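You operate a simulated robot arm through the tools that you are given. There is no shell and no other tool. Be economical: measure what you need, move in short steps, check, and stop when the job is done.

Carry out the task below with a simulated two-armed robot. There is one attempt and no reset: what you move stays moved.

Task
Fold both flat striped pairs on the cabinet and lay them in the teal tray.
Fine: cuff half over toe half; black pair first, then the white pair.

It is judged by the outcome, as a careful person would: the job done as asked, and still so three seconds after it is handed in. It fails if anything else is knocked over, pushed out of place, dropped, spilled or broken. Flat cloth is picked up by pressing the open fingertips on it (5 to 10 N) and closing them slowly along it; thin cloth reads only 2 to 8 mm in the jaws.

Robot
Two 7-joint arms with two-finger grippers on one trunk, on a base that drives. Base frame: it is fixed to the floor where the robot stands at the start and does not move with it; the origin is under the middle of the robot, x ahead of it, y to its left, z up. Units: mm, degrees, N and s.
The left shoulder is at the start at [141, 175, 922], the right one opposite. With the tool pointing down near the work surface each hand reaches from about 380 to 940 mm from the robot's upright axis, wherever it stands, measured 20 degrees to its own side. Places, roughly: flat black striped pair (12x6x2 cm) [500, 0, 600]; flat white striped pair (12x6x2 cm) [600, 0, 600]; teal tray [800, 0, 600]. Payload 2.94 kg a hand.
The TCP of each hand is the grasp point between the finger pads, 30 mm short of the fingertips. In the tool frame z runs along the fingers and y along their closing line. Largest opening 138 mm; the body of the gripper starts 109 mm behind the TCP.
Orientation is that of the tool frame in the base frame, as a unit quaternion [w, x, y, z]. With the fingers straight down and closing along the base's y, the tool's x points along the base's -x, its y along +y and its z along -z.

Tools
- The arms move only by the tool arm_command. It takes "left_deltas", "right_deltas" or both (then of equal length, played together; a hand with none holds still); each is a list of rows, each an object (a shift or turn left out is 0, a gripper value left out holds the last) with "dp": the shift along the tool's x, y, z in mm, a list of three; "delta_rot": the turn, a rotation vector about the tool's x, y, z in degrees, a list of three. In form: [{"dp": [x, y, z], "delta_rot": [wx, wy, wz]}, ...]. A call has 1 to 10 rows; each row shifts and turns the commanded pose from where the row before left it, along the tool's axes as they then stand. "left_hand" and "right_hand" are, for a hand that has rows, the opening, from 0 (shut) to 1 (fully open), set as the call begins (left out, the last holds). Each row takes 0.2 s and may step no farther than 50 mm and 8.6 degrees from the row before; otherwise, or with a gripper value out of range, the whole call is refused. Where a pose cannot be reached the arm comes as near as it can. A force on the tool above 40 N (or 10 N above the force at the start of the call, whichever is more), or a blocked arm, ends the call early, and 0.2 s more pass. Each finger halts on what it meets, pressing with about 23 N; the grip force reading is that of the motor and also rises with nothing between the fingers. The clock runs only during rows and for 0.2 s after the last one: add rows that do not move to give the fingers time. The reply holds the time, the measured pose of the TCP, the force on the tool along the base axes, the opening and the grip force, in the units named above and with some noise, with the torque about the TCP (base axes, N m) and any sound that the robot's microphone picked up.
- Cameras (640 x 400 px; columns grow to the right, rows downward): "scene" is now at [313.2, 10.9, 1372.7]; the picture's right is [0.18, -0.98, 0.00], its down [-0.85, -0.15, -0.51] and it looks along [0.50, 0.09, -0.86] (base axes); focal length 285 px, centre (320, 200). "left" rides on the left gripper at [71, -19, -146] in its tool frame; the picture's right is [0.26, 0.97, 0.00], its down [-0.85, 0.23, -0.48] and it looks along [-0.46, 0.12, 0.88] (tool axes); focal length 280 px, centre (320, 200). "right" rides on the right gripper at [71, 19, -146] in its tool frame; the picture's right is [-0.26, 0.97, 0.00], its down [-0.85, -0.23, -0.48] and it looks along [-0.46, -0.13, 0.88] (tool axes); focal length 280 px, centre (320, 200). There is no depth. A picture from a camera that has moved, and an enlarged one, comes with that camera's place and axes in the base frame and with its lens.
- grab_frame(camera): a new picture of that camera. The clock stands still meanwhile.
- slide_trunk(by): slides the trunk up (or, below 0, down) by that many mm; the arms and the scene camera ride with it, the base frame stays. It gives what a move gives, with no picture.
- steer(legs): drives the robot by 1 to 6 legs, each [ahead, turn to the left] in mm and degrees, along the robot's own axes; the way and the turn of a leg run together, so that a leg with both is an arc; at most 1500 mm and 180 degrees a leg. The arms and the cameras ride along, it lands a little off, and it stops where it bumps. It gives what a move gives.
- turn_head(pan, tilt): turns the head with the scene camera to pan (to the left, within 120 degrees either way) and tilt (down, from -29 to 69), counted from straight ahead of the robot. It gives what a move gives.
- inspect(camera, box): a new picture of the part [left, top, right, bottom] of that camera's present view, enlarged. The clock stands still meanwhile.
- finish_job(): hands the job in; it is judged then, once.

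Go step by step. Nothing tells you exact positions but the pictures and the camera data: compare them with the known pose of the tool, close in by small moves and look again before you grip or let go. The budget is 120 turns and 100 pictures, counting those below and the enlarged ones. Unless the task says otherwise, let go and move clear before handing in, and close with one line.

The tools are called after ">>>" by a JSON object that holds its "name" and its "arguments". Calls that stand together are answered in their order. arm_command: Moves the arms, as the interface text tells. Its arguments: {"type":"object","properties":{"left_deltas":{"type":"array","items":{"type":"object","properties":{"dp":{"type":"array","items":{"type":"number"}},"delta_rot":{"type":"array","items":{"type":"number"}}}}},"left_hand":{"type":"number"},"right_deltas":{"type":"array","items":{"type":"object","properties":{"dp":{"type":"array","items":{"type":"number"}},"delta_rot":{"type":"array","items":{"type":"number"}}}}},"right_hand":{"type":"number"}},"required":[]} The other tools are called the same way: slide_trunk (by) slides the trunk up or down; steer (legs) drives the base; turn_head (pan, tilt) turns the head that bears the scene camera; grab_frame (camera) takes a picture; inspect (camera, box) takes an enlarged picture of a part of a camera's view; finish_job () hands the job in.

At the start:

```text
t: 0.0
left_tcp_pos: [559.8, 333.1, 998.0]
left_tcp_rot: [0.0, 0.004, 1.0, 0.0]
left_contact_force: [-0.8, 0.0, 0.5]
left_ft_torque: [0.02, 0.02, 0.01]
left_gripper_width: 137.9
left_grip_force: 0.0
right_tcp_pos: [418.7, -108.4, 1025.6]
right_tcp_rot: [0.001, 0.005, 1.0, 0.0]
right_contact_force: [0.6, -0.3, -0.6]
right_ft_torque: [-0.02, 0.01, 0.01]
right_gripper_width: 138.1
right_grip_force: 0.1
trunk travel left (down, up): [-100.0, 634.0]
robot x, y, heading: [-3.2, 1.6, 0.1]
head pan, tilt: [10.3, 59.5]
```

scene: 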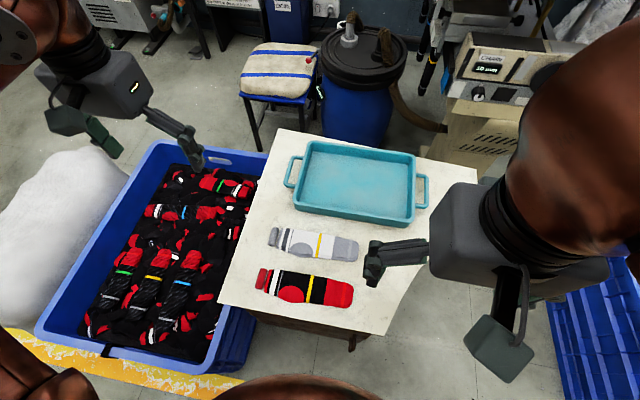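
right: 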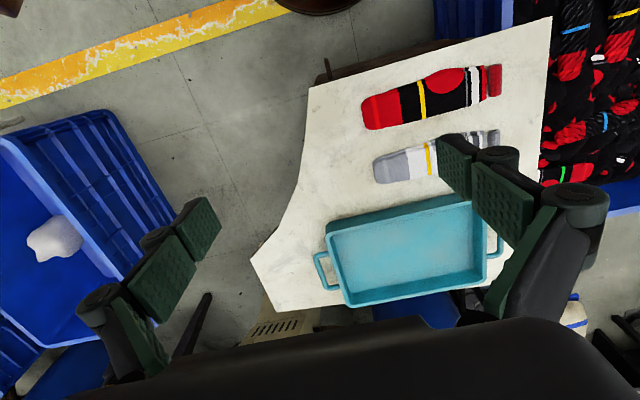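
left: 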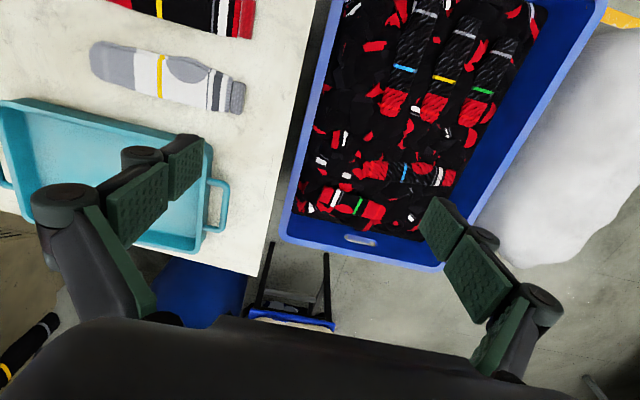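

I see the black pair near x≈490 and the white one near x≈615. Both lie along y, and the cuff (narrow striped end) seems to be at the +y side. I'll take closer pictures to confirm which end is the cuff and where things sit.

>>> {"name": "inspect", "arguments": {"camera": "scene", "box": [220, 120, 440, 340]}}

>>> {"name": "inspect", "arguments": {"camera": "right", "box": [320, 40, 540, 200]}}

```text
1.82 times, centred on (330, 230) of scene
camera zoom: at [313.2, 10.9, 1372.7], right [0.18, -0.98, 0.0], down [-0.85, -0.15, -0.51], along [0.5, 0.09, -0.86], focal length 519 px, centre (302, 146)
```

zoom: 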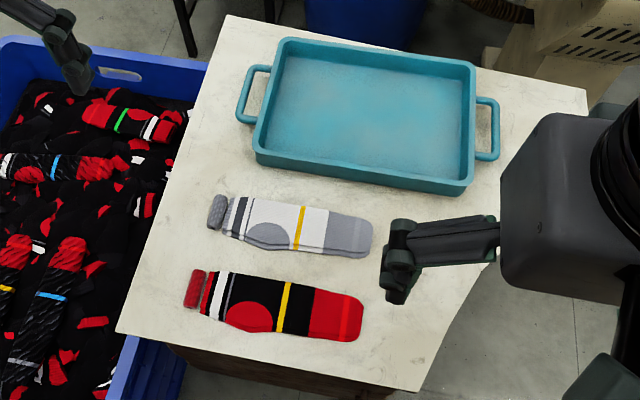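

```text
2.50 times, centred on (430, 120) of right
camera zoom: at [348.0, -88.2, 1172.2], right [0.27, 0.96, 0.0], down [0.85, -0.24, 0.48], along [0.46, -0.13, -0.88], focal length 701 px, centre (45, 400)
```

zoom: 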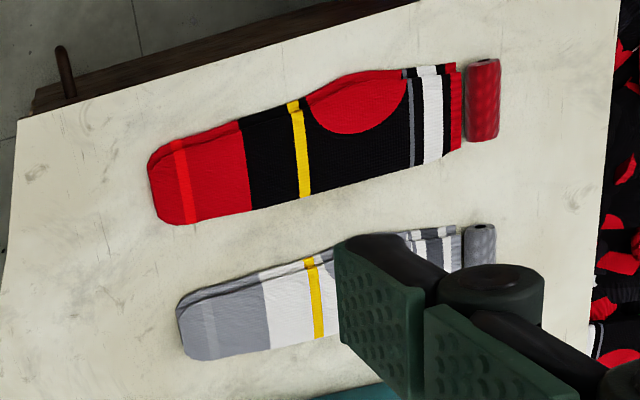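

The cuff end carries a small raised roll at about [481, 196, 62x], and the toe is at about y=-42. I'll bring the left hand above the cuff for a close look.

>>> {"name": "arm_command", "arguments": {"left_deltas": [{"dp": [13.3, -22.7, 33]}, {"dp": [13.3, -22.7, 33]}, {"dp": [13.3, -22.7, 33]}, {"dp": [13.3, -22.7, 33]}, {"dp": [13.3, -22.7, 33]}, {"dp": [13.3, -22.7, 33]}], "left_hand": 1}}

>>> {"name": "grab_frame", "arguments": {"camera": "left"}}

>>> {"name": "grab_frame", "arguments": {"camera": "scene"}}

```text
t: 1.4
left_tcp_pos: [486.0, 201.6, 796.9]
left_tcp_rot: [-0.003, 0.003, 1.0, 0.0]
left_contact_force: [0.0, 0.8, -0.6]
left_ft_torque: [-0.08, 0.05, 0.02]
left_gripper_width: 137.8
left_grip_force: 0.1
left hand out of reach, approached as far as the arm can: row 6
right_tcp_pos: [422.1, -109.1, 1025.2]
right_tcp_rot: [-0.003, 0.005, 1.0, -0.001]
right_contact_force: [0.4, -0.6, -0.3]
right_ft_torque: [-0.06, 0.07, -0.01]
right_gripper_width: 137.8
right_grip_force: 0.1
trunk travel left (down, up): [-100.0, 634.0]
robot x, y, heading: [0.3, 1.6, -0.1]
head pan, tilt: [10.3, 59.5]
```

```text
94 pictures are left
camera left: at [415.4, 183.9, 942.4], right [-0.26, 0.97, 0.0], down [0.85, 0.22, 0.47], along [0.45, 0.12, -0.88], focal length 280 px, centre (320, 200)
```

left: 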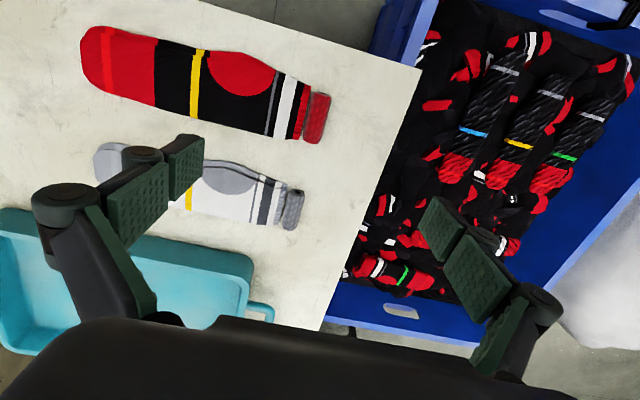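

```text
93 pictures are left
camera scene: at [319.1, 11.4, 1371.3], right [0.18, -0.98, 0.0], down [-0.85, -0.15, -0.5], along [0.5, 0.09, -0.86], focal length 285 px, centre (320, 200)
```

scene: 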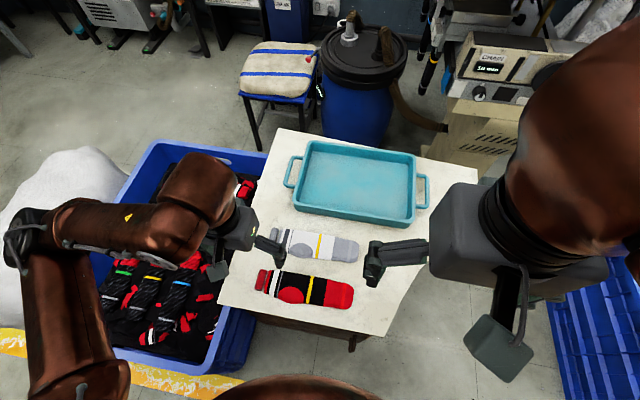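

>>> {"name": "inspect", "arguments": {"camera": "left", "box": [240, 50, 400, 150]}}

```text
4.00 times, centred on (320, 100) of left
camera zoom: at [415.4, 183.9, 942.4], right [-0.26, 0.97, 0.0], down [0.85, 0.22, 0.47], along [0.45, 0.12, -0.88], focal length 1122 px, centre (320, 600)
```

zoom: 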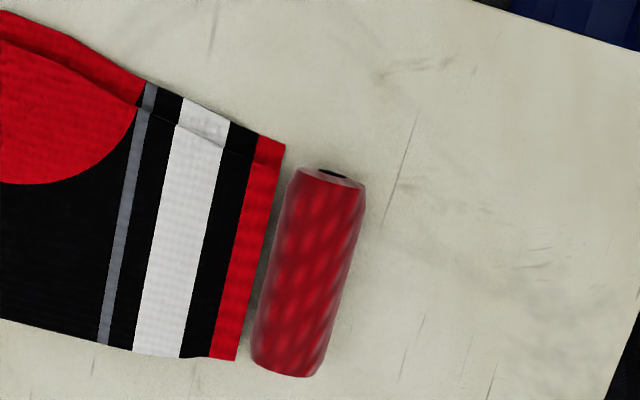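

The roll is the rolled cuff rim, about 56 mm long along x and 20 mm thick, at about [483, 198, 611]. The hand was at its near limit there, so I'll back the base up a little for better reach.

>>> {"name": "steer", "arguments": {"legs": [[-130, 0]]}}

```text
t: 2.7
left_tcp_pos: [288.3, 202.8, 902.3]
left_tcp_rot: [0.037, -0.12, 0.989, -0.075]
left_contact_force: [0.6, 1.5, 2.4]
left_ft_torque: [-0.02, -0.03, -0.04]
left_gripper_width: 138.1
left_grip_force: 0.0
right_tcp_pos: [119.6, -120.4, 1052.4]
right_tcp_rot: [0.105, 0.009, 0.994, -0.008]
right_contact_force: [0.1, 0.8, 3.3]
right_ft_torque: [-0.06, -0.03, 0.06]
right_gripper_width: 138.0
right_grip_force: 0.0
trunk travel left (down, up): [-100.0, 634.0]
robot x, y, heading: [-112.5, -2.0, 0.1]
head pan, tilt: [10.3, 59.5]
stopped in leg 1: the robot was blocked; the commanded pose is now the measured one
```

The drive was blocked, and the arms were pushed about as well. I'll look before moving anything else.

>>> {"name": "grab_frame", "arguments": {"camera": "scene"}}

>>> {"name": "grab_frame", "arguments": {"camera": "left"}}

>>> {"name": "grab_frame", "arguments": {"camera": "right"}}

```text
91 pictures are left
camera scene: at [167.4, 12.1, 1382.3], right [0.18, -0.98, 0.0], down [-0.84, -0.16, -0.52], along [0.52, 0.09, -0.85], focal length 285 px, centre (320, 200)
```

scene: 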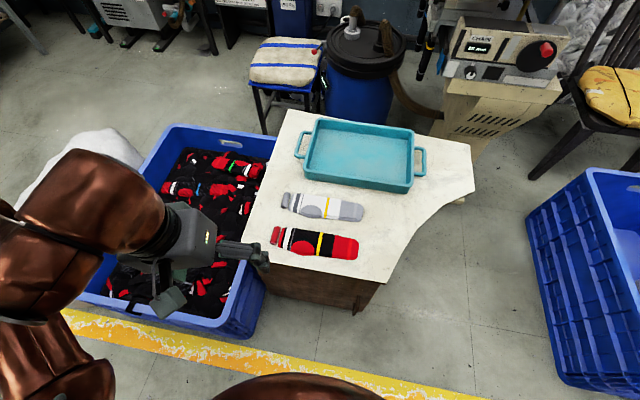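

```text
90 pictures are left
camera left: at [209.4, 187.8, 1045.1], right [-0.48, 0.86, -0.17], down [0.73, 0.49, 0.48], along [0.49, 0.11, -0.86], focal length 280 px, centre (320, 200)
```

left: 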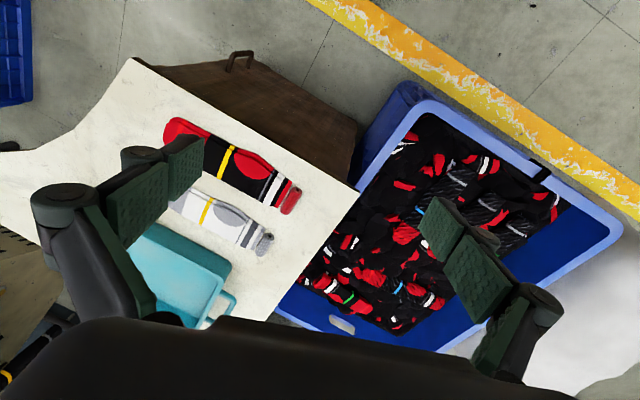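

```text
89 pictures are left
camera right: at [21.3, -97.3, 1179.1], right [0.27, 0.96, 0.04], down [0.73, -0.24, 0.65], along [0.63, -0.15, -0.76], focal length 280 px, centre (320, 200)
```

right: 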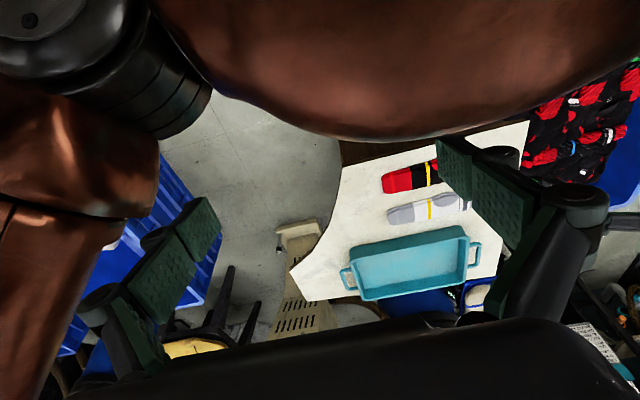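

Nothing on the cabinet has moved. I'll check behind the robot for whatever it bumped.

>>> {"name": "turn_head", "arguments": {"pan": 120, "tilt": 35}}

>>> {"name": "grab_frame", "arguments": {"camera": "scene"}}

>>> {"name": "turn_head", "arguments": {"pan": -120, "tilt": 35}}

>>> {"name": "grab_frame", "arguments": {"camera": "scene"}}

>>> {"name": "turn_head", "arguments": {"pan": 0, "tilt": 50}}

```text
t: 4.6
left_tcp_pos: [338.9, 200.1, 879.9]
left_tcp_rot: [0.0, -0.122, 0.99, -0.072]
left_contact_force: [-0.1, -0.2, -0.2]
left_ft_torque: [0.03, -0.09, -0.01]
left_gripper_width: 137.7
left_grip_force: 0.1
right_tcp_pos: [181.3, -122.8, 1039.0]
right_tcp_rot: [0.071, 0.012, 0.997, -0.009]
right_contact_force: [-1.4, -0.4, -0.9]
right_ft_torque: [0.0, -0.11, -0.02]
right_gripper_width: 138.1
right_grip_force: 0.1
trunk travel left (down, up): [-100.0, 634.0]
robot x, y, heading: [-114.4, 1.5, -0.3]
head pan, tilt: [120.0, 35.0]
```

```text
88 pictures are left
camera scene: at [142.1, 74.9, 1403.8], right [0.87, 0.5, -0.03], down [0.25, -0.5, -0.83], along [-0.43, 0.71, -0.56], focal length 285 px, centre (320, 200)
```

scene: 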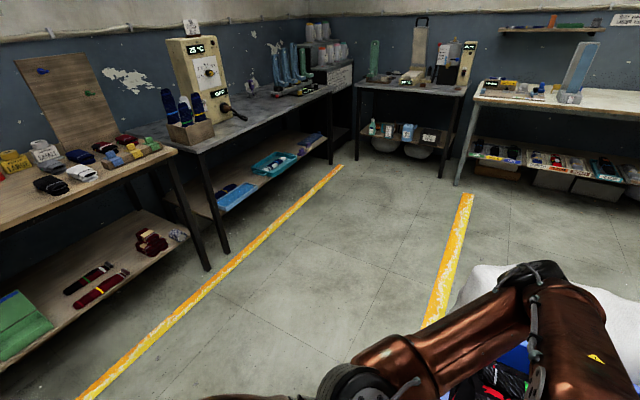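

```text
t: 8.0
left_tcp_pos: [316.8, 200.5, 874.8]
left_tcp_rot: [0.018, -0.108, 0.992, -0.061]
left_contact_force: [-0.1, 1.3, -0.6]
left_ft_torque: [0.02, 0.0, -0.01]
left_gripper_width: 137.9
left_grip_force: 0.1
right_tcp_pos: [165.9, -121.8, 1040.1]
right_tcp_rot: [0.077, 0.011, 0.997, -0.008]
right_contact_force: [-0.8, 0.1, 0.0]
right_ft_torque: [0.03, -0.02, -0.02]
right_gripper_width: 138.0
right_grip_force: 0.2
trunk travel left (down, up): [-100.0, 634.0]
robot x, y, heading: [-117.5, -1.4, 0.2]
head pan, tilt: [-120.0, 35.0]
```

```text
87 pictures are left
camera scene: at [87.3, -77.7, 1406.5], right [-0.87, 0.5, 0.0], down [0.29, 0.5, -0.82], along [-0.41, -0.71, -0.57], focal length 285 px, centre (320, 200)
```

scene: 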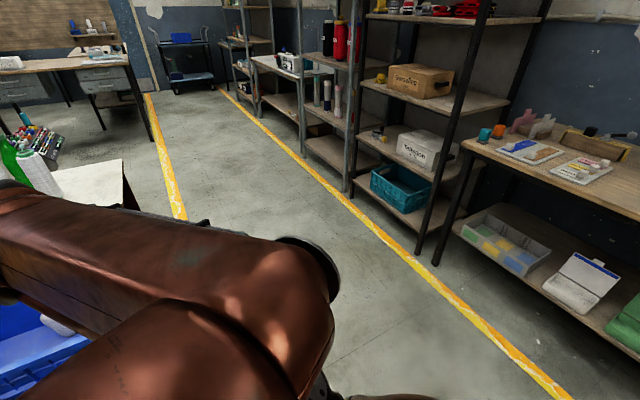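

```text
t: 9.9
left_tcp_pos: [319.0, 201.5, 875.6]
left_tcp_rot: [0.017, -0.108, 0.992, -0.061]
left_contact_force: [0.3, 0.0, 0.8]
left_ft_torque: [-0.01, 0.02, 0.02]
left_gripper_width: 138.1
left_grip_force: 0.1
right_tcp_pos: [165.7, -120.9, 1039.4]
right_tcp_rot: [0.078, 0.011, 0.997, -0.008]
right_contact_force: [0.0, -0.2, -0.4]
right_ft_torque: [0.0, -0.01, -0.02]
right_gripper_width: 137.8
right_grip_force: 0.2
trunk travel left (down, up): [-100.0, 634.0]
robot x, y, heading: [-116.6, 0.5, -0.2]
head pan, tilt: [0.0, 50.0]
```

There's nothing behind the robot, so the block came from the arms swinging when it braked. The base is now at x≈-116, which suits me. I'll straighten both hands and park the right one out of the way to the side.

>>> {"name": "arm_command", "arguments": {"left_deltas": [{"delta_rot": [-3.5, 1.0, 6.2]}, {"delta_rot": [-3.5, 1.0, 6.2]}, {"dp": [-30, 0, 0]}, {"dp": [-30, 0, 0]}, {"dp": [-30, 0, 10]}, {"dp": [-30, 0, 20]}, {"dp": [-20, 0, 20]}, {"dp": [0, 0, 0]}], "right_deltas": [{"delta_rot": [-0.5, 4.5, -0.6]}, {"delta_rot": [-0.5, 4.5, -0.6]}, {"dp": [-30, -35, 0]}, {"dp": [-30, -35, 0]}, {"dp": [-30, -35, 0]}, {"dp": [-30, -35, 0]}, {"dp": [-30, -35, 0]}, {"dp": [0, 0, 0]}]}}

```text
t: 11.8
left_tcp_pos: [456.6, 226.2, 827.6]
left_tcp_rot: [0.018, -0.106, 0.992, -0.058]
left_contact_force: [-0.1, -0.7, -0.5]
left_ft_torque: [-0.04, -0.01, 0.02]
left_gripper_width: 138.1
left_grip_force: 0.0
left hand out of reach, approached as far as the arm can: row 1, 2
right_tcp_pos: [316.2, -296.5, 1040.5]
right_tcp_rot: [0.0, 0.0, 1.0, 0.001]
right_contact_force: [0.0, -0.2, -0.8]
right_ft_torque: [0.0, 0.0, 0.03]
right_gripper_width: 138.0
right_grip_force: 0.1
trunk travel left (down, up): [-100.0, 634.0]
robot x, y, heading: [-115.5, -2.0, 0.1]
head pan, tilt: [0.0, 50.0]
```

>>> {"name": "arm_command", "arguments": {"left_deltas": [{"delta_rot": [-3.3, 1.0, 6.1]}, {"delta_rot": [-3.3, 1.0, 6.1]}, {"dp": [0, 0, 0]}]}}

>>> {"name": "grab_frame", "arguments": {"camera": "left"}}

>>> {"name": "grab_frame", "arguments": {"camera": "scene"}}

```text
t: 12.6
left_tcp_pos: [455.1, 224.9, 827.2]
left_tcp_rot: [0.001, 0.0, 1.0, -0.002]
left_contact_force: [-0.4, 0.1, -0.2]
left_ft_torque: [0.0, 0.01, -0.03]
left_gripper_width: 138.0
left_grip_force: 0.0
right_tcp_pos: [316.8, -297.3, 1040.4]
right_tcp_rot: [-0.002, 0.0, 1.0, 0.001]
right_contact_force: [-0.7, -0.3, -0.4]
right_ft_torque: [-0.04, -0.04, 0.0]
right_gripper_width: 137.8
right_grip_force: 0.1
trunk travel left (down, up): [-100.0, 634.0]
robot x, y, heading: [-116.7, -1.3, 0.4]
head pan, tilt: [0.0, 50.0]
```

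```text
86 pictures are left
camera left: at [383.5, 208.0, 972.3], right [-0.26, 0.96, 0.0], down [0.85, 0.23, 0.48], along [0.46, 0.12, -0.88], focal length 280 px, centre (320, 200)
```

left: 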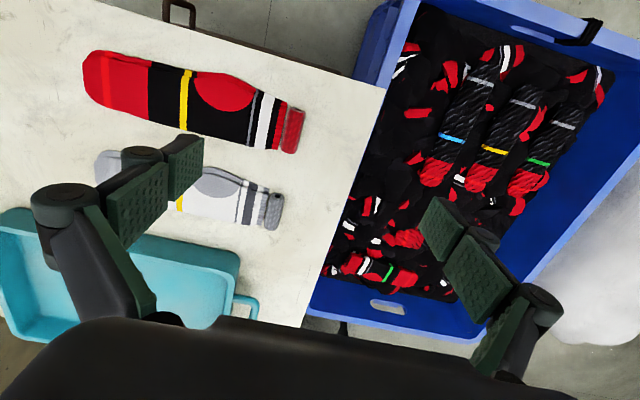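

```text
85 pictures are left
camera scene: at [208.3, -1.5, 1384.7], right [0.0, -1.0, 0.0], down [-0.77, 0.0, -0.64], along [0.64, 0.0, -0.77], focal length 285 px, centre (320, 200)
```

scene: 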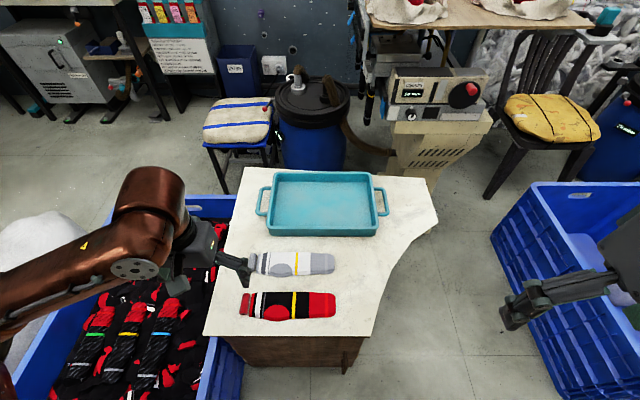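

The roll triangulates to about [481, 196, 620]. I'm moving above it with the opening narrowed.

>>> {"name": "arm_command", "arguments": {"left_deltas": [{"dp": [-9, -10, 36]}, {"dp": [-9, -10, 36]}, {"dp": [-8, -9, 35]}, {"dp": [0, 0, 20]}, {"dp": [0, 0, 0]}, {"dp": [0, 0, 0]}], "left_hand": 0.42}}

>>> {"name": "grab_frame", "arguments": {"camera": "left"}}

>>> {"name": "inspect", "arguments": {"camera": "scene", "box": [200, 230, 360, 330]}}

```text
t: 13.9
left_tcp_pos: [482.9, 194.9, 701.2]
left_tcp_rot: [0.001, 0.0, 1.0, -0.002]
left_contact_force: [-0.6, 0.3, -0.5]
left_ft_torque: [0.03, 0.01, -0.02]
left_gripper_width: 58.1
left_grip_force: 0.0
right_tcp_pos: [317.4, -296.4, 1040.0]
right_tcp_rot: [0.0, 0.001, 1.0, 0.002]
right_contact_force: [-0.1, 0.2, 0.4]
right_ft_torque: [0.01, 0.02, -0.01]
right_gripper_width: 138.2
right_grip_force: 0.1
trunk travel left (down, up): [-100.0, 634.0]
robot x, y, heading: [-118.7, -0.5, 0.0]
head pan, tilt: [0.0, 50.0]
```

```text
84 pictures are left
camera left: at [410.7, 176.8, 845.5], right [-0.26, 0.96, 0.0], down [0.85, 0.23, 0.48], along [0.46, 0.12, -0.88], focal length 280 px, centre (320, 200)
```

left: 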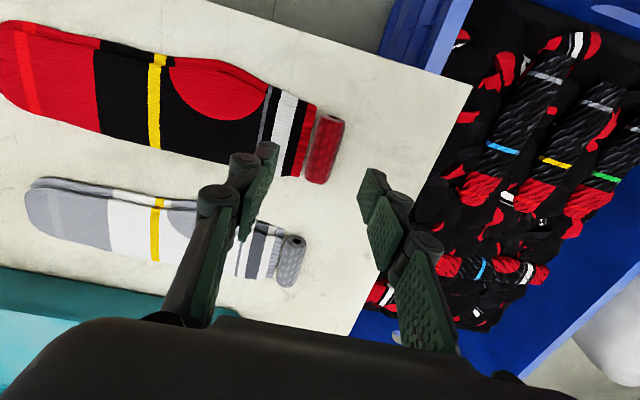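

```text
4.00 times, centred on (280, 280) of scene
camera zoom: at [208.4, -1.7, 1384.7], right [0.0, -1.0, 0.0], down [-0.77, 0.0, -0.64], along [0.64, 0.0, -0.77], focal length 1142 px, centre (480, -120)
```

zoom: 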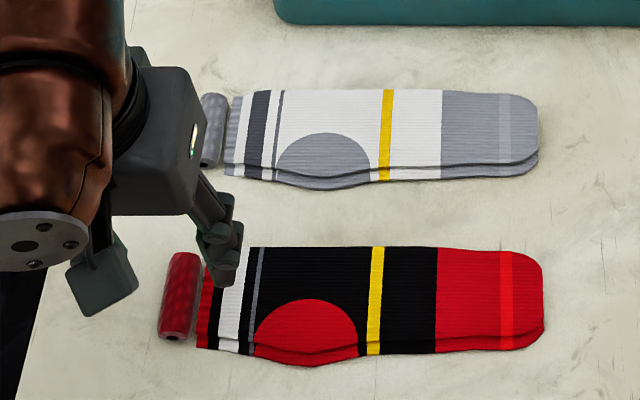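

Now I'll descend with a 45 mm opening straddling the roll until the fingertips nearly touch.

>>> {"name": "arm_command", "arguments": {"left_deltas": [{"dp": [2, 2, 20]}, {"dp": [0, 0, 20]}, {"dp": [0, 0, 6]}, {"dp": [0, 0, 0]}], "left_hand": 0.33}}

>>> {"name": "grab_frame", "arguments": {"camera": "left"}}

>>> {"name": "inspect", "arguments": {"camera": "scene", "box": [200, 230, 360, 330]}}

```text
t: 14.9
left_tcp_pos: [481.3, 197.2, 654.2]
left_tcp_rot: [0.002, -0.001, 1.0, -0.002]
left_contact_force: [2.1, -5.5, 13.8]
left_ft_torque: [-0.42, 0.03, 0.0]
left_gripper_width: 55.3
left_grip_force: 4.0
right_tcp_pos: [316.5, -296.4, 1040.2]
right_tcp_rot: [0.0, 0.0, 1.0, 0.001]
right_contact_force: [0.7, 0.8, -0.3]
right_ft_torque: [0.02, 0.01, -0.03]
right_gripper_width: 138.0
right_grip_force: 0.1
trunk travel left (down, up): [-100.0, 634.0]
robot x, y, heading: [-116.1, -0.9, -0.3]
head pan, tilt: [0.0, 50.0]
```

```text
82 pictures are left
camera left: at [408.9, 178.7, 799.3], right [-0.26, 0.96, 0.0], down [0.85, 0.23, 0.48], along [0.46, 0.12, -0.88], focal length 280 px, centre (320, 200)
```

left: 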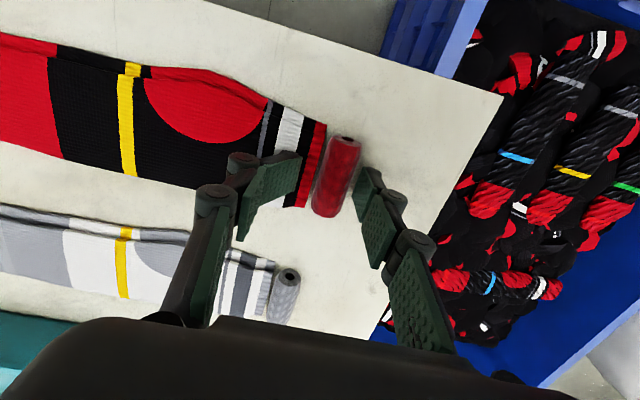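

```text
4.00 times, centred on (280, 280) of scene
camera zoom: at [207.3, -2.9, 1385.0], right [0.0, -1.0, 0.0], down [-0.77, 0.0, -0.64], along [0.64, 0.0, -0.77], focal length 1142 px, centre (480, -120)
```

zoom: 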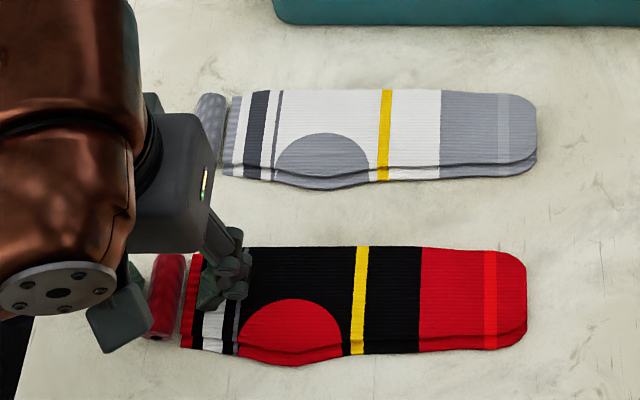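

The fingertip met the sock top at about z=624 and the pair slid roughly 12 mm toward +y, with the roll moving along as one piece. I'll lift, recentre on the roll at about y=211, narrow the opening and press straight down.

>>> {"name": "arm_command", "arguments": {"left_deltas": [{"dp": [0, 0, -15]}, {"dp": [-1, 15, 0]}, {"dp": [0, 0, 0]}, {"dp": [0, 0, 0]}], "left_hand": 0.21}}

>>> {"name": "grab_frame", "arguments": {"camera": "left"}}

```text
t: 15.9
left_tcp_pos: [482.3, 213.7, 668.3]
left_tcp_rot: [0.001, -0.001, 1.0, -0.001]
left_contact_force: [0.1, 0.2, 0.3]
left_ft_torque: [-0.01, 0.01, 0.0]
left_gripper_width: 29.1
left_grip_force: 0.1
right_tcp_pos: [316.5, -296.7, 1039.6]
right_tcp_rot: [-0.001, 0.0, 1.0, 0.001]
right_contact_force: [-1.3, -0.2, 0.5]
right_ft_torque: [-0.02, 0.02, 0.02]
right_gripper_width: 138.2
right_grip_force: 0.2
trunk travel left (down, up): [-100.0, 634.0]
robot x, y, heading: [-114.3, 4.3, -0.2]
head pan, tilt: [0.0, 50.0]
```

```text
80 pictures are left
camera left: at [409.8, 195.5, 813.4], right [-0.26, 0.96, 0.0], down [0.85, 0.23, 0.48], along [0.46, 0.12, -0.88], focal length 280 px, centre (320, 200)
```

left: 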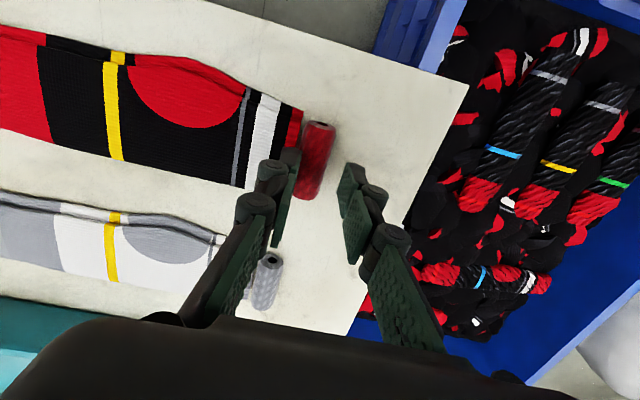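

>>> {"name": "arm_command", "arguments": {"left_deltas": [{"dp": [0, 0, 5]}, {"dp": [0, 0, 5]}, {"dp": [0, 0, 3]}, {"dp": [0, 0, 3]}, {"dp": [0, 0, 0]}]}}

>>> {"name": "inspect", "arguments": {"camera": "left", "box": [200, 80, 440, 230]}}

```text
t: 17.1
left_tcp_pos: [481.0, 212.6, 655.0]
left_tcp_rot: [0.001, -0.001, 1.0, -0.002]
left_contact_force: [0.4, 0.5, -0.2]
left_ft_torque: [-0.04, 0.03, 0.0]
left_gripper_width: 29.2
left_grip_force: 0.0
right_tcp_pos: [315.7, -296.2, 1039.3]
right_tcp_rot: [-0.001, -0.001, 1.0, 0.002]
right_contact_force: [0.0, -0.4, 0.2]
right_ft_torque: [-0.02, 0.0, 0.02]
right_gripper_width: 137.9
right_grip_force: 0.1
trunk travel left (down, up): [-100.0, 634.0]
robot x, y, heading: [-111.2, -2.1, 0.2]
head pan, tilt: [0.0, 50.0]
```

```text
2.67 times, centred on (320, 155) of left
camera zoom: at [409.2, 194.7, 799.0], right [-0.26, 0.96, 0.0], down [0.85, 0.23, 0.48], along [0.46, 0.12, -0.88], focal length 748 px, centre (320, 320)
```

zoom: 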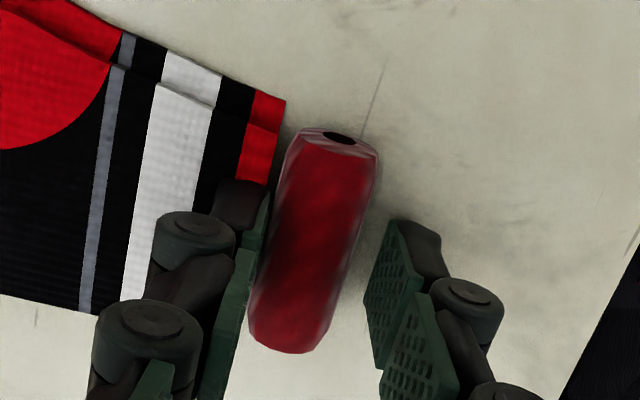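

No contact yet and the alignment looks good, so I'll continue down in small steps.

>>> {"name": "arm_command", "arguments": {"left_deltas": [{"dp": [0, 0, 3]}, {"dp": [0, 0, 3]}, {"dp": [0, 0, 0]}]}}

```text
t: 17.9
left_tcp_pos: [482.1, 213.3, 649.5]
left_tcp_rot: [0.003, 0.0, 1.0, -0.002]
left_contact_force: [1.4, 0.8, 11.6]
left_ft_torque: [-0.36, -0.06, 0.02]
left_gripper_width: 28.2
left_grip_force: 0.1
right_tcp_pos: [314.7, -296.7, 1038.8]
right_tcp_rot: [0.0, 0.001, 1.0, 0.002]
right_contact_force: [-0.4, 0.1, 0.2]
right_ft_torque: [-0.01, 0.02, 0.0]
right_gripper_width: 137.8
right_grip_force: 0.0
trunk travel left (down, up): [-100.0, 634.0]
robot x, y, heading: [-117.1, -1.8, 0.1]
head pan, tilt: [0.0, 50.0]
```

The -y finger is pressing at about 11 N on the cuff edge. I'll ease up 1 mm and close slowly.

>>> {"name": "arm_command", "arguments": {"left_deltas": [{"dp": [0, 0, -1]}, {"dp": [0, 0, 0]}, {"dp": [0, 0, 0]}], "left_hand": 0.14}}

>>> {"name": "inspect", "arguments": {"camera": "left", "box": [200, 80, 440, 230]}}

```text
t: 18.8
left_tcp_pos: [480.2, 212.2, 648.1]
left_tcp_rot: [0.0, 0.0, 1.0, -0.002]
left_contact_force: [0.1, -3.5, 6.7]
left_ft_torque: [-0.21, -0.05, -0.05]
left_gripper_width: 20.4
left_grip_force: 10.8
right_tcp_pos: [315.5, -296.7, 1038.6]
right_tcp_rot: [0.0, 0.0, 1.0, 0.003]
right_contact_force: [0.4, -0.9, -0.3]
right_ft_torque: [0.0, 0.0, 0.03]
right_gripper_width: 138.3
right_grip_force: 0.0
trunk travel left (down, up): [-100.0, 634.0]
robot x, y, heading: [-116.6, 1.8, -0.0]
head pan, tilt: [0.0, 50.0]
```

```text
2.67 times, centred on (320, 155) of left
camera zoom: at [409.0, 194.5, 793.5], right [-0.26, 0.96, 0.0], down [0.85, 0.23, 0.48], along [0.46, 0.12, -0.88], focal length 748 px, centre (320, 320)
```

zoom: 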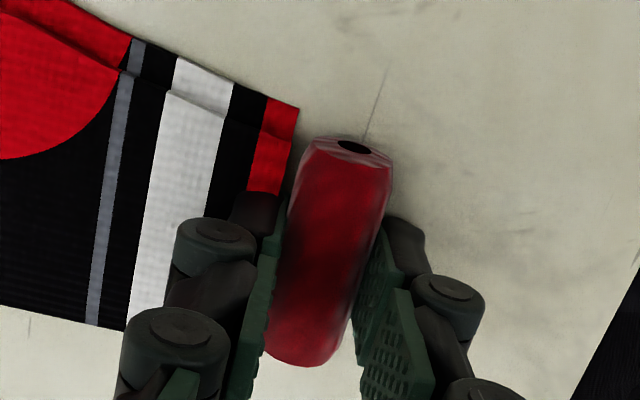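

The jaws are on the roll at 20 mm wide with the grip rising. I'll tighten and try a small lift.

>>> {"name": "arm_command", "arguments": {"left_deltas": [{"dp": [0, 0, 0]}, {"dp": [0, 0, 0]}, {"dp": [0, 0, -8]}, {"dp": [0, 0, -8]}, {"dp": [0, 0, -8]}, {"dp": [0, 0, 0]}], "left_hand": 0.02}}

>>> {"name": "grab_frame", "arguments": {"camera": "left"}}

>>> {"name": "inspect", "arguments": {"camera": "scene", "box": [200, 230, 360, 330]}}

```text
t: 20.1
left_tcp_pos: [481.7, 213.7, 673.9]
left_tcp_rot: [0.001, 0.0, 1.0, -0.001]
left_contact_force: [-0.8, 0.3, -0.1]
left_ft_torque: [0.01, -0.01, -0.03]
left_gripper_width: 20.1
left_grip_force: 22.8
right_tcp_pos: [315.7, -297.0, 1040.2]
right_tcp_rot: [-0.001, -0.001, 1.0, 0.001]
right_contact_force: [0.2, -0.3, 0.1]
right_ft_torque: [0.03, 0.03, -0.01]
right_gripper_width: 138.1
right_grip_force: 0.0
trunk travel left (down, up): [-100.0, 634.0]
robot x, y, heading: [-116.6, -2.2, 0.1]
head pan, tilt: [0.0, 50.0]
```

```text
77 pictures are left
camera left: at [409.5, 194.8, 817.3], right [-0.26, 0.96, 0.0], down [0.85, 0.23, 0.48], along [0.46, 0.12, -0.88], focal length 280 px, centre (320, 200)
```

left: 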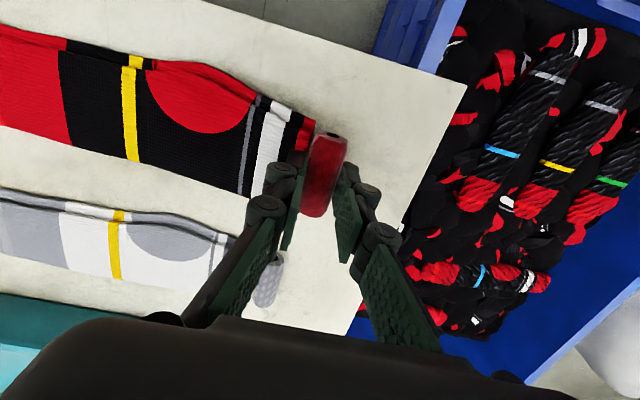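

```text
4.00 times, centred on (280, 280) of scene
camera zoom: at [208.4, -1.6, 1384.6], right [0.0, -1.0, 0.0], down [-0.77, 0.0, -0.64], along [0.64, 0.0, -0.77], focal length 1142 px, centre (480, -120)
```

zoom: 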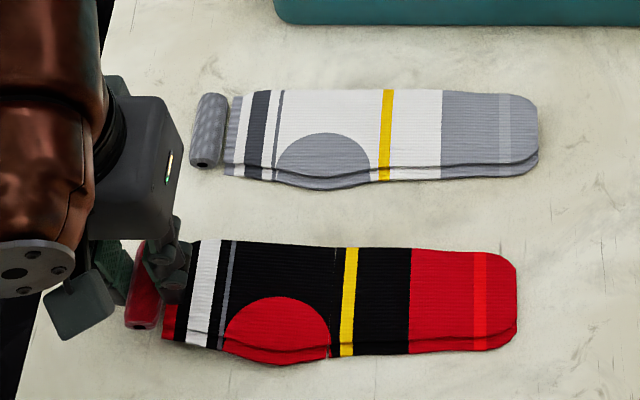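

The roll is held at 20 mm and 23 N, and the cuff half hinges about a crease at y≈97. I'll carry it up along an arc to vertical, watching the force.

>>> {"name": "arm_command", "arguments": {"left_deltas": [{"dp": [0, -19, -30]}, {"dp": [0, -18, -23]}, {"dp": [0, -23, -18]}, {"dp": [0, 0, 0]}]}}

>>> {"name": "grab_frame", "arguments": {"camera": "scene"}}

```text
t: 21.1
left_tcp_pos: [481.7, 153.1, 744.7]
left_tcp_rot: [0.001, -0.001, 1.0, -0.001]
left_contact_force: [-0.4, 0.5, 0.9]
left_ft_torque: [0.0, 0.0, 0.02]
left_gripper_width: 20.1
left_grip_force: 22.8
right_tcp_pos: [317.1, -296.1, 1039.5]
right_tcp_rot: [-0.001, 0.0, 1.0, 0.001]
right_contact_force: [-0.3, -0.4, -0.5]
right_ft_torque: [0.0, 0.02, -0.04]
right_gripper_width: 137.9
right_grip_force: 0.1
trunk travel left (down, up): [-100.0, 634.0]
robot x, y, heading: [-114.9, 1.5, 0.0]
head pan, tilt: [0.0, 50.0]
```

```text
75 pictures are left
camera scene: at [208.5, -1.5, 1384.6], right [0.0, -1.0, 0.0], down [-0.77, 0.0, -0.64], along [0.64, 0.0, -0.77], focal length 285 px, centre (320, 200)
```

scene: 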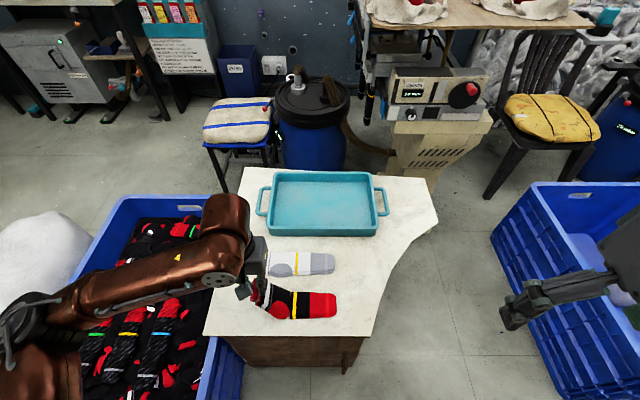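

The flap is rising cleanly and the toe half is staying down. Continuing over past vertical.

>>> {"name": "arm_command", "arguments": {"left_deltas": [{"dp": [0, -27, -11]}, {"dp": [0, -29, -4]}, {"dp": [0, -29, 4]}, {"dp": [0, -26, 11]}, {"dp": [0, 0, 0]}]}}

>>> {"name": "grab_frame", "arguments": {"camera": "scene"}}

>>> {"name": "grab_frame", "arguments": {"camera": "left"}}

```text
t: 22.4
left_tcp_pos: [480.9, 41.4, 744.0]
left_tcp_rot: [0.002, -0.001, 1.0, -0.002]
left_contact_force: [0.3, 0.4, -0.2]
left_ft_torque: [0.01, 0.04, 0.01]
left_gripper_width: 20.2
left_grip_force: 22.5
right_tcp_pos: [316.6, -297.1, 1039.3]
right_tcp_rot: [-0.001, 0.0, 1.0, 0.001]
right_contact_force: [0.2, -0.7, -0.2]
right_ft_torque: [0.03, 0.02, -0.03]
right_gripper_width: 138.0
right_grip_force: 0.1
trunk travel left (down, up): [-100.0, 634.0]
robot x, y, heading: [-115.1, 3.3, 0.1]
head pan, tilt: [0.0, 50.0]
```

```text
74 pictures are left
camera scene: at [208.3, -1.7, 1384.7], right [0.0, -1.0, 0.0], down [-0.77, 0.0, -0.64], along [0.64, 0.0, -0.77], focal length 285 px, centre (320, 200)
```

scene: 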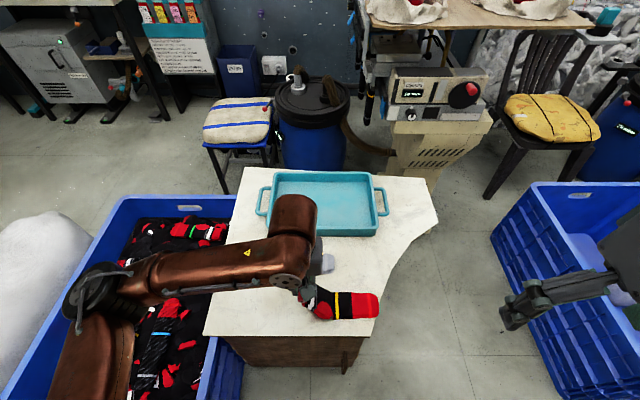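

```text
73 pictures are left
camera left: at [408.3, 23.4, 888.5], right [-0.26, 0.96, 0.0], down [0.85, 0.23, 0.48], along [0.46, 0.12, -0.88], focal length 280 px, centre (320, 200)
```

left: 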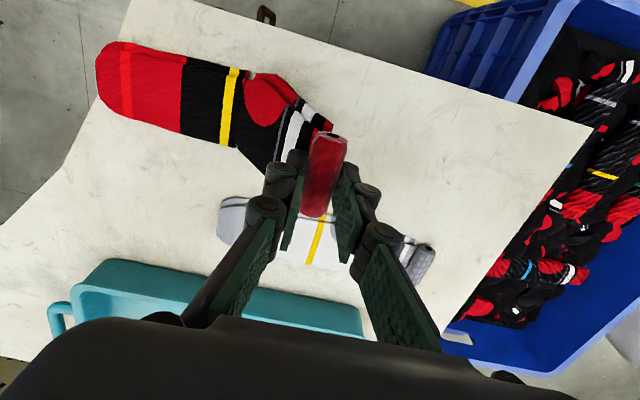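

The toe half slid along with the pull instead of the flap tipping over. I'll look closely before going on.

>>> {"name": "inspect", "arguments": {"camera": "left", "box": [80, 20, 400, 220]}}

>>> {"name": "inspect", "arguments": {"camera": "scene", "box": [260, 240, 420, 340]}}

>>> {"name": "grab_frame", "arguments": {"camera": "right"}}

```text
2.00 times, centred on (240, 120) of left
camera zoom: at [408.3, 23.4, 888.5], right [-0.26, 0.96, 0.0], down [0.85, 0.23, 0.48], along [0.46, 0.12, -0.88], focal length 561 px, centre (480, 360)
```

zoom: 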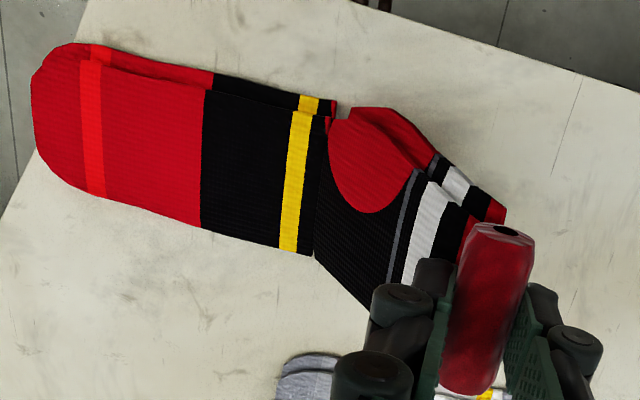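

```text
4.00 times, centred on (340, 290) of scene
camera zoom: at [208.3, -1.7, 1384.7], right [0.0, -1.0, 0.0], down [-0.77, 0.0, -0.64], along [0.64, 0.0, -0.77], focal length 1142 px, centre (240, -160)
```

zoom: 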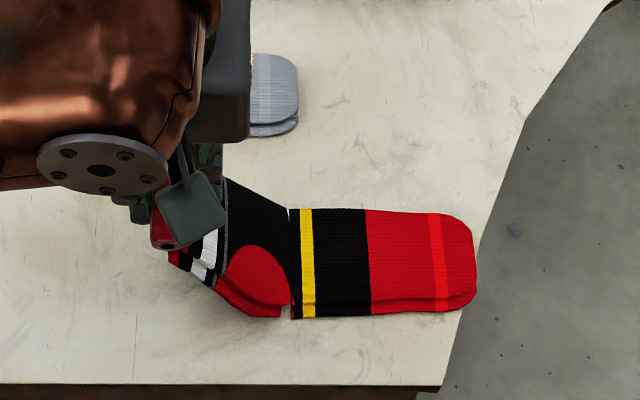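

```text
70 pictures are left
camera right: at [246.0, -276.9, 1185.5], right [0.26, 0.96, 0.0], down [0.85, -0.23, 0.47], along [0.46, -0.12, -0.88], focal length 280 px, centre (320, 200)
```

right: 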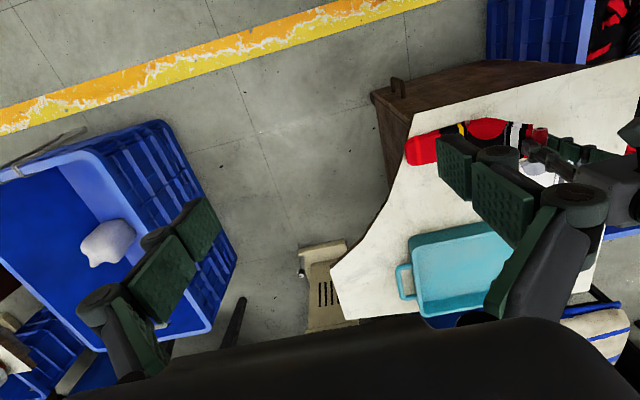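

The pair acts like two plates with a crease, and the grip fixes the flap's angle, so a straight pull just slid it. I'll draw it back the same way, away from the table edge, then rotate the gripper about the crease together with the flap.

>>> {"name": "arm_command", "arguments": {"left_deltas": [{"dp": [0, 30, 0]}, {"dp": [0, 30, 0]}, {"dp": [0, 30, 0]}, {"dp": [0, 30, 0]}, {"dp": [0, 0, 0]}]}}

>>> {"name": "inspect", "arguments": {"camera": "scene", "box": [200, 230, 360, 330]}}

```text
t: 23.6
left_tcp_pos: [482.1, 161.6, 745.2]
left_tcp_rot: [0.001, 0.0, 1.0, -0.002]
left_contact_force: [0.5, 0.9, 0.4]
left_ft_torque: [0.02, -0.04, 0.02]
left_gripper_width: 20.1
left_grip_force: 23.4
right_tcp_pos: [315.0, -296.4, 1041.0]
right_tcp_rot: [0.0, 0.0, 1.0, 0.002]
right_contact_force: [-0.7, 0.6, -0.3]
right_ft_torque: [0.01, 0.02, 0.04]
right_gripper_width: 137.9
right_grip_force: 0.1
trunk travel left (down, up): [-100.0, 634.0]
robot x, y, heading: [-118.4, -0.1, 0.1]
head pan, tilt: [0.0, 50.0]
```

```text
4.00 times, centred on (280, 280) of scene
camera zoom: at [208.5, -1.9, 1384.6], right [0.0, -1.0, 0.0], down [-0.77, 0.0, -0.64], along [0.64, 0.0, -0.77], focal length 1142 px, centre (480, -120)
```

zoom: 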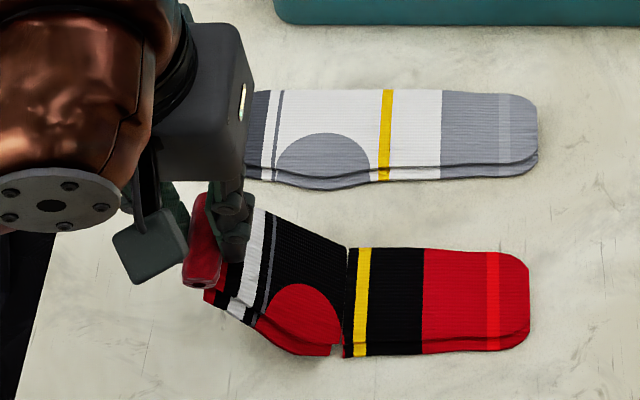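

That slid back well, and the crease is now at y≈88. Next I'll rotate rigidly about it by 24° to test.

>>> {"name": "arm_command", "arguments": {"left_deltas": [{"dp": [0, -19, -9], "delta_rot": [-8, 0, 0]}, {"dp": [0, -19, -9], "delta_rot": [-8, 0, 0]}, {"dp": [0, -19, -9], "delta_rot": [-8, 0, 0]}, {"dp": [0, 0, 0]}]}}

>>> {"name": "inspect", "arguments": {"camera": "scene", "box": [200, 200, 400, 325]}}

```text
t: 24.6
left_tcp_pos: [481.3, 104.2, 765.0]
left_tcp_rot: [0.001, -0.002, 0.978, 0.207]
left_contact_force: [-2.1, 3.3, 12.0]
left_ft_torque: [0.1, 0.13, -0.01]
left_gripper_width: 20.4
left_grip_force: 23.3
right_tcp_pos: [314.6, -294.9, 1040.1]
right_tcp_rot: [0.0, 0.001, 1.0, 0.001]
right_contact_force: [0.3, 0.3, 1.0]
right_ft_torque: [-0.03, 0.01, 0.0]
right_gripper_width: 138.1
right_grip_force: 0.1
trunk travel left (down, up): [-100.0, 634.0]
robot x, y, heading: [-113.3, 0.1, 0.3]
head pan, tilt: [0.0, 50.0]
```

```text
3.20 times, centred on (300, 262) of scene
camera zoom: at [207.2, -0.8, 1385.1], right [0.0, -1.0, 0.0], down [-0.77, 0.0, -0.64], along [0.64, 0.0, -0.77], focal length 913 px, centre (384, 0)
```

zoom: 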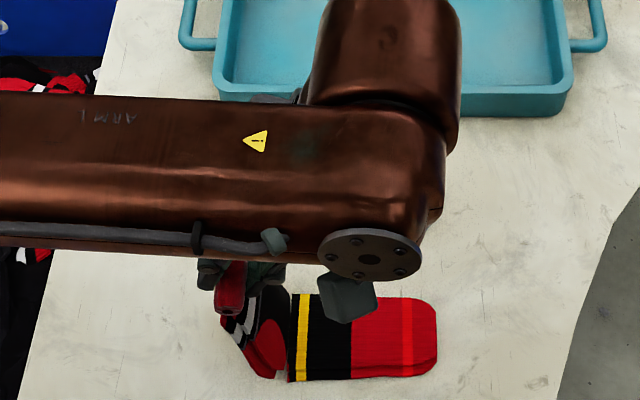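

It works: the flap is near 75° with the toe half in place. Continuing the rotation past vertical.

>>> {"name": "arm_command", "arguments": {"left_deltas": [{"dp": [0, -19, -10.5], "delta_rot": [-8, 0, 0]}, {"dp": [0, -19, -10.5], "delta_rot": [-8, 0, 0]}, {"dp": [0, -19, -10], "delta_rot": [-8, 0, 0]}, {"dp": [0, 0, 0]}]}}

>>> {"name": "inspect", "arguments": {"camera": "scene", "box": [200, 200, 400, 325]}}

>>> {"name": "grab_frame", "arguments": {"camera": "left"}}

```text
t: 25.6
left_tcp_pos: [482.0, 38.2, 759.6]
left_tcp_rot: [0.0, -0.001, 0.914, 0.405]
left_contact_force: [-0.3, -0.7, 1.9]
left_ft_torque: [0.04, -0.01, 0.01]
left_gripper_width: 20.0
left_grip_force: 23.2
right_tcp_pos: [316.3, -296.7, 1039.8]
right_tcp_rot: [-0.001, 0.0, 1.0, 0.001]
right_contact_force: [-0.9, 0.7, -0.5]
right_ft_torque: [-0.01, -0.01, 0.01]
right_gripper_width: 138.1
right_grip_force: 0.1
trunk travel left (down, up): [-100.0, 634.0]
robot x, y, heading: [-114.9, -0.4, 0.1]
head pan, tilt: [0.0, 50.0]
```

```text
3.20 times, centred on (300, 262) of scene
camera zoom: at [208.3, -1.4, 1384.7], right [0.0, -1.0, 0.0], down [-0.77, 0.0, -0.64], along [0.64, 0.0, -0.77], focal length 913 px, centre (384, 0)
```

zoom: 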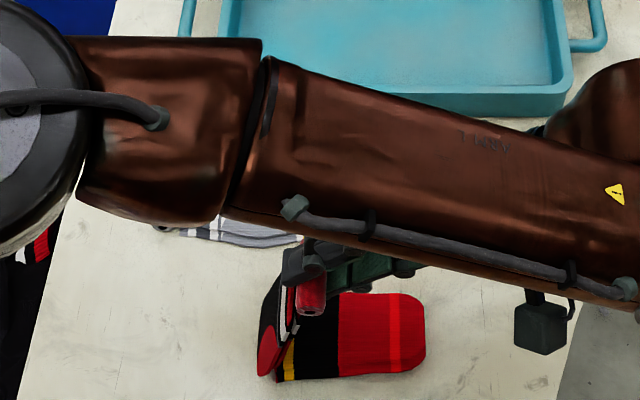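

```text
66 pictures are left
camera left: at [410.1, -81.7, 841.7], right [-0.26, 0.65, 0.71], down [0.85, -0.2, 0.49], along [0.46, 0.74, -0.5], focal length 280 px, centre (320, 200)
```

left: 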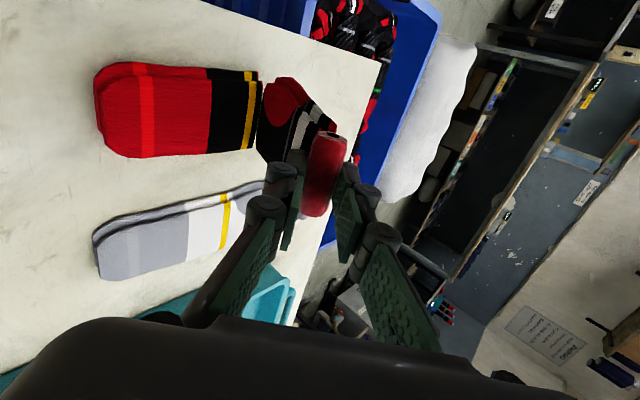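

The flap is now at about 107°, past vertical. Two more rotations, then I'll release so it drops onto the toe half.

>>> {"name": "arm_command", "arguments": {"left_deltas": [{"dp": [0, -20.7, -8.3], "delta_rot": [-8, 0, 0]}, {"dp": [0, -20.7, -8.3], "delta_rot": [-8, 0, 0]}, {"dp": [0, 0, 0]}]}}

>>> {"name": "inspect", "arguments": {"camera": "scene", "box": [200, 200, 400, 325]}}

```text
t: 26.4
left_tcp_pos: [480.3, 1.6, 737.7]
left_tcp_rot: [0.001, -0.002, 0.849, 0.528]
left_contact_force: [0.1, 0.4, 0.1]
left_ft_torque: [-0.05, 0.03, -0.01]
left_gripper_width: 20.6
left_grip_force: 23.3
right_tcp_pos: [316.4, -295.6, 1039.8]
right_tcp_rot: [-0.001, 0.0, 1.0, 0.002]
right_contact_force: [-0.2, 0.2, -0.1]
right_ft_torque: [0.0, -0.02, 0.03]
right_gripper_width: 138.0
right_grip_force: 0.0
trunk travel left (down, up): [-100.0, 634.0]
robot x, y, heading: [-118.6, 1.1, -0.0]
head pan, tilt: [0.0, 50.0]
```

```text
3.20 times, centred on (300, 262) of scene
camera zoom: at [208.4, -2.0, 1384.8], right [0.0, -1.0, 0.0], down [-0.77, 0.0, -0.64], along [0.64, 0.0, -0.77], focal length 913 px, centre (384, 0)
```

zoom: 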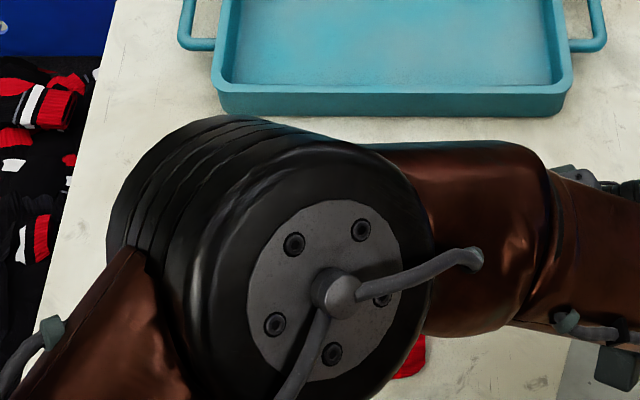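

The flap is at about 120°. I'll open a little and back the hand out along its own axis so the flap falls over.

>>> {"name": "arm_command", "arguments": {"left_deltas": [{"dp": [0, 0, 0]}, {"dp": [0, 0, -45]}, {"dp": [0, 5, -45]}, {"dp": [0, 10, -30]}, {"dp": [0, 0, 0]}], "left_hand": 0.27}}

>>> {"name": "grab_frame", "arguments": {"camera": "left"}}

>>> {"name": "grab_frame", "arguments": {"camera": "right"}}

```text
t: 27.6
left_tcp_pos: [477.6, -92.9, 805.1]
left_tcp_rot: [0.003, 0.0, 0.849, 0.528]
left_contact_force: [0.0, -0.8, 0.0]
left_ft_torque: [0.02, 0.02, 0.0]
left_gripper_width: 37.4
left_grip_force: 0.1
left hand out of reach, approached as far as the arm can: row 4
right_tcp_pos: [316.3, -296.9, 1039.7]
right_tcp_rot: [-0.001, 0.0, 1.0, 0.002]
right_contact_force: [-0.6, 0.2, -0.6]
right_ft_torque: [0.04, 0.0, 0.0]
right_gripper_width: 138.1
right_grip_force: 0.1
trunk travel left (down, up): [-100.0, 634.0]
robot x, y, heading: [-115.8, -1.8, -0.1]
head pan, tilt: [0.0, 50.0]
```

```text
64 pictures are left
camera left: at [404.9, -232.0, 850.1], right [-0.26, 0.43, 0.86], down [0.85, -0.33, 0.42], along [0.46, 0.84, -0.28], focal length 280 px, centre (320, 200)
```

left: 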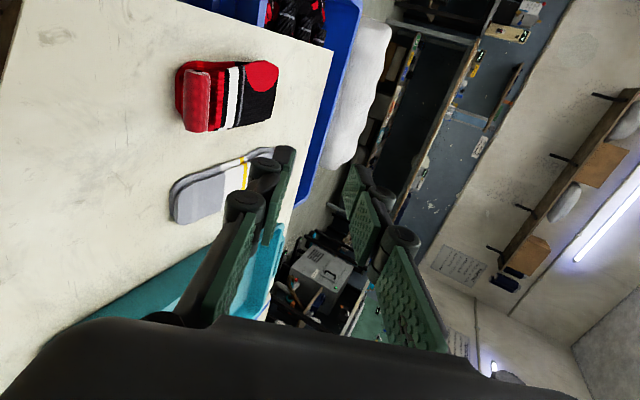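

```text
63 pictures are left
camera right: at [246.4, -278.3, 1185.0], right [0.26, 0.96, 0.0], down [0.85, -0.23, 0.47], along [0.46, -0.12, -0.88], focal length 280 px, centre (320, 200)
```

right: 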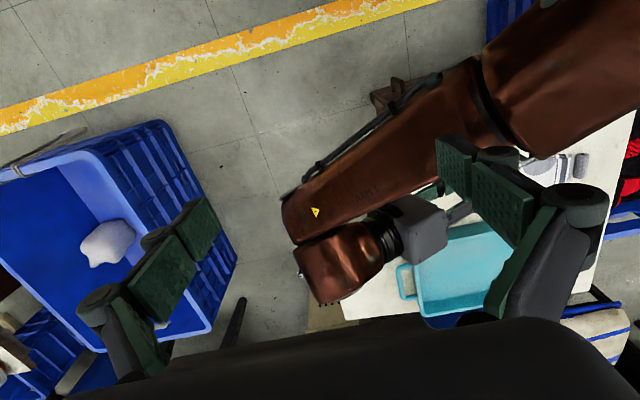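

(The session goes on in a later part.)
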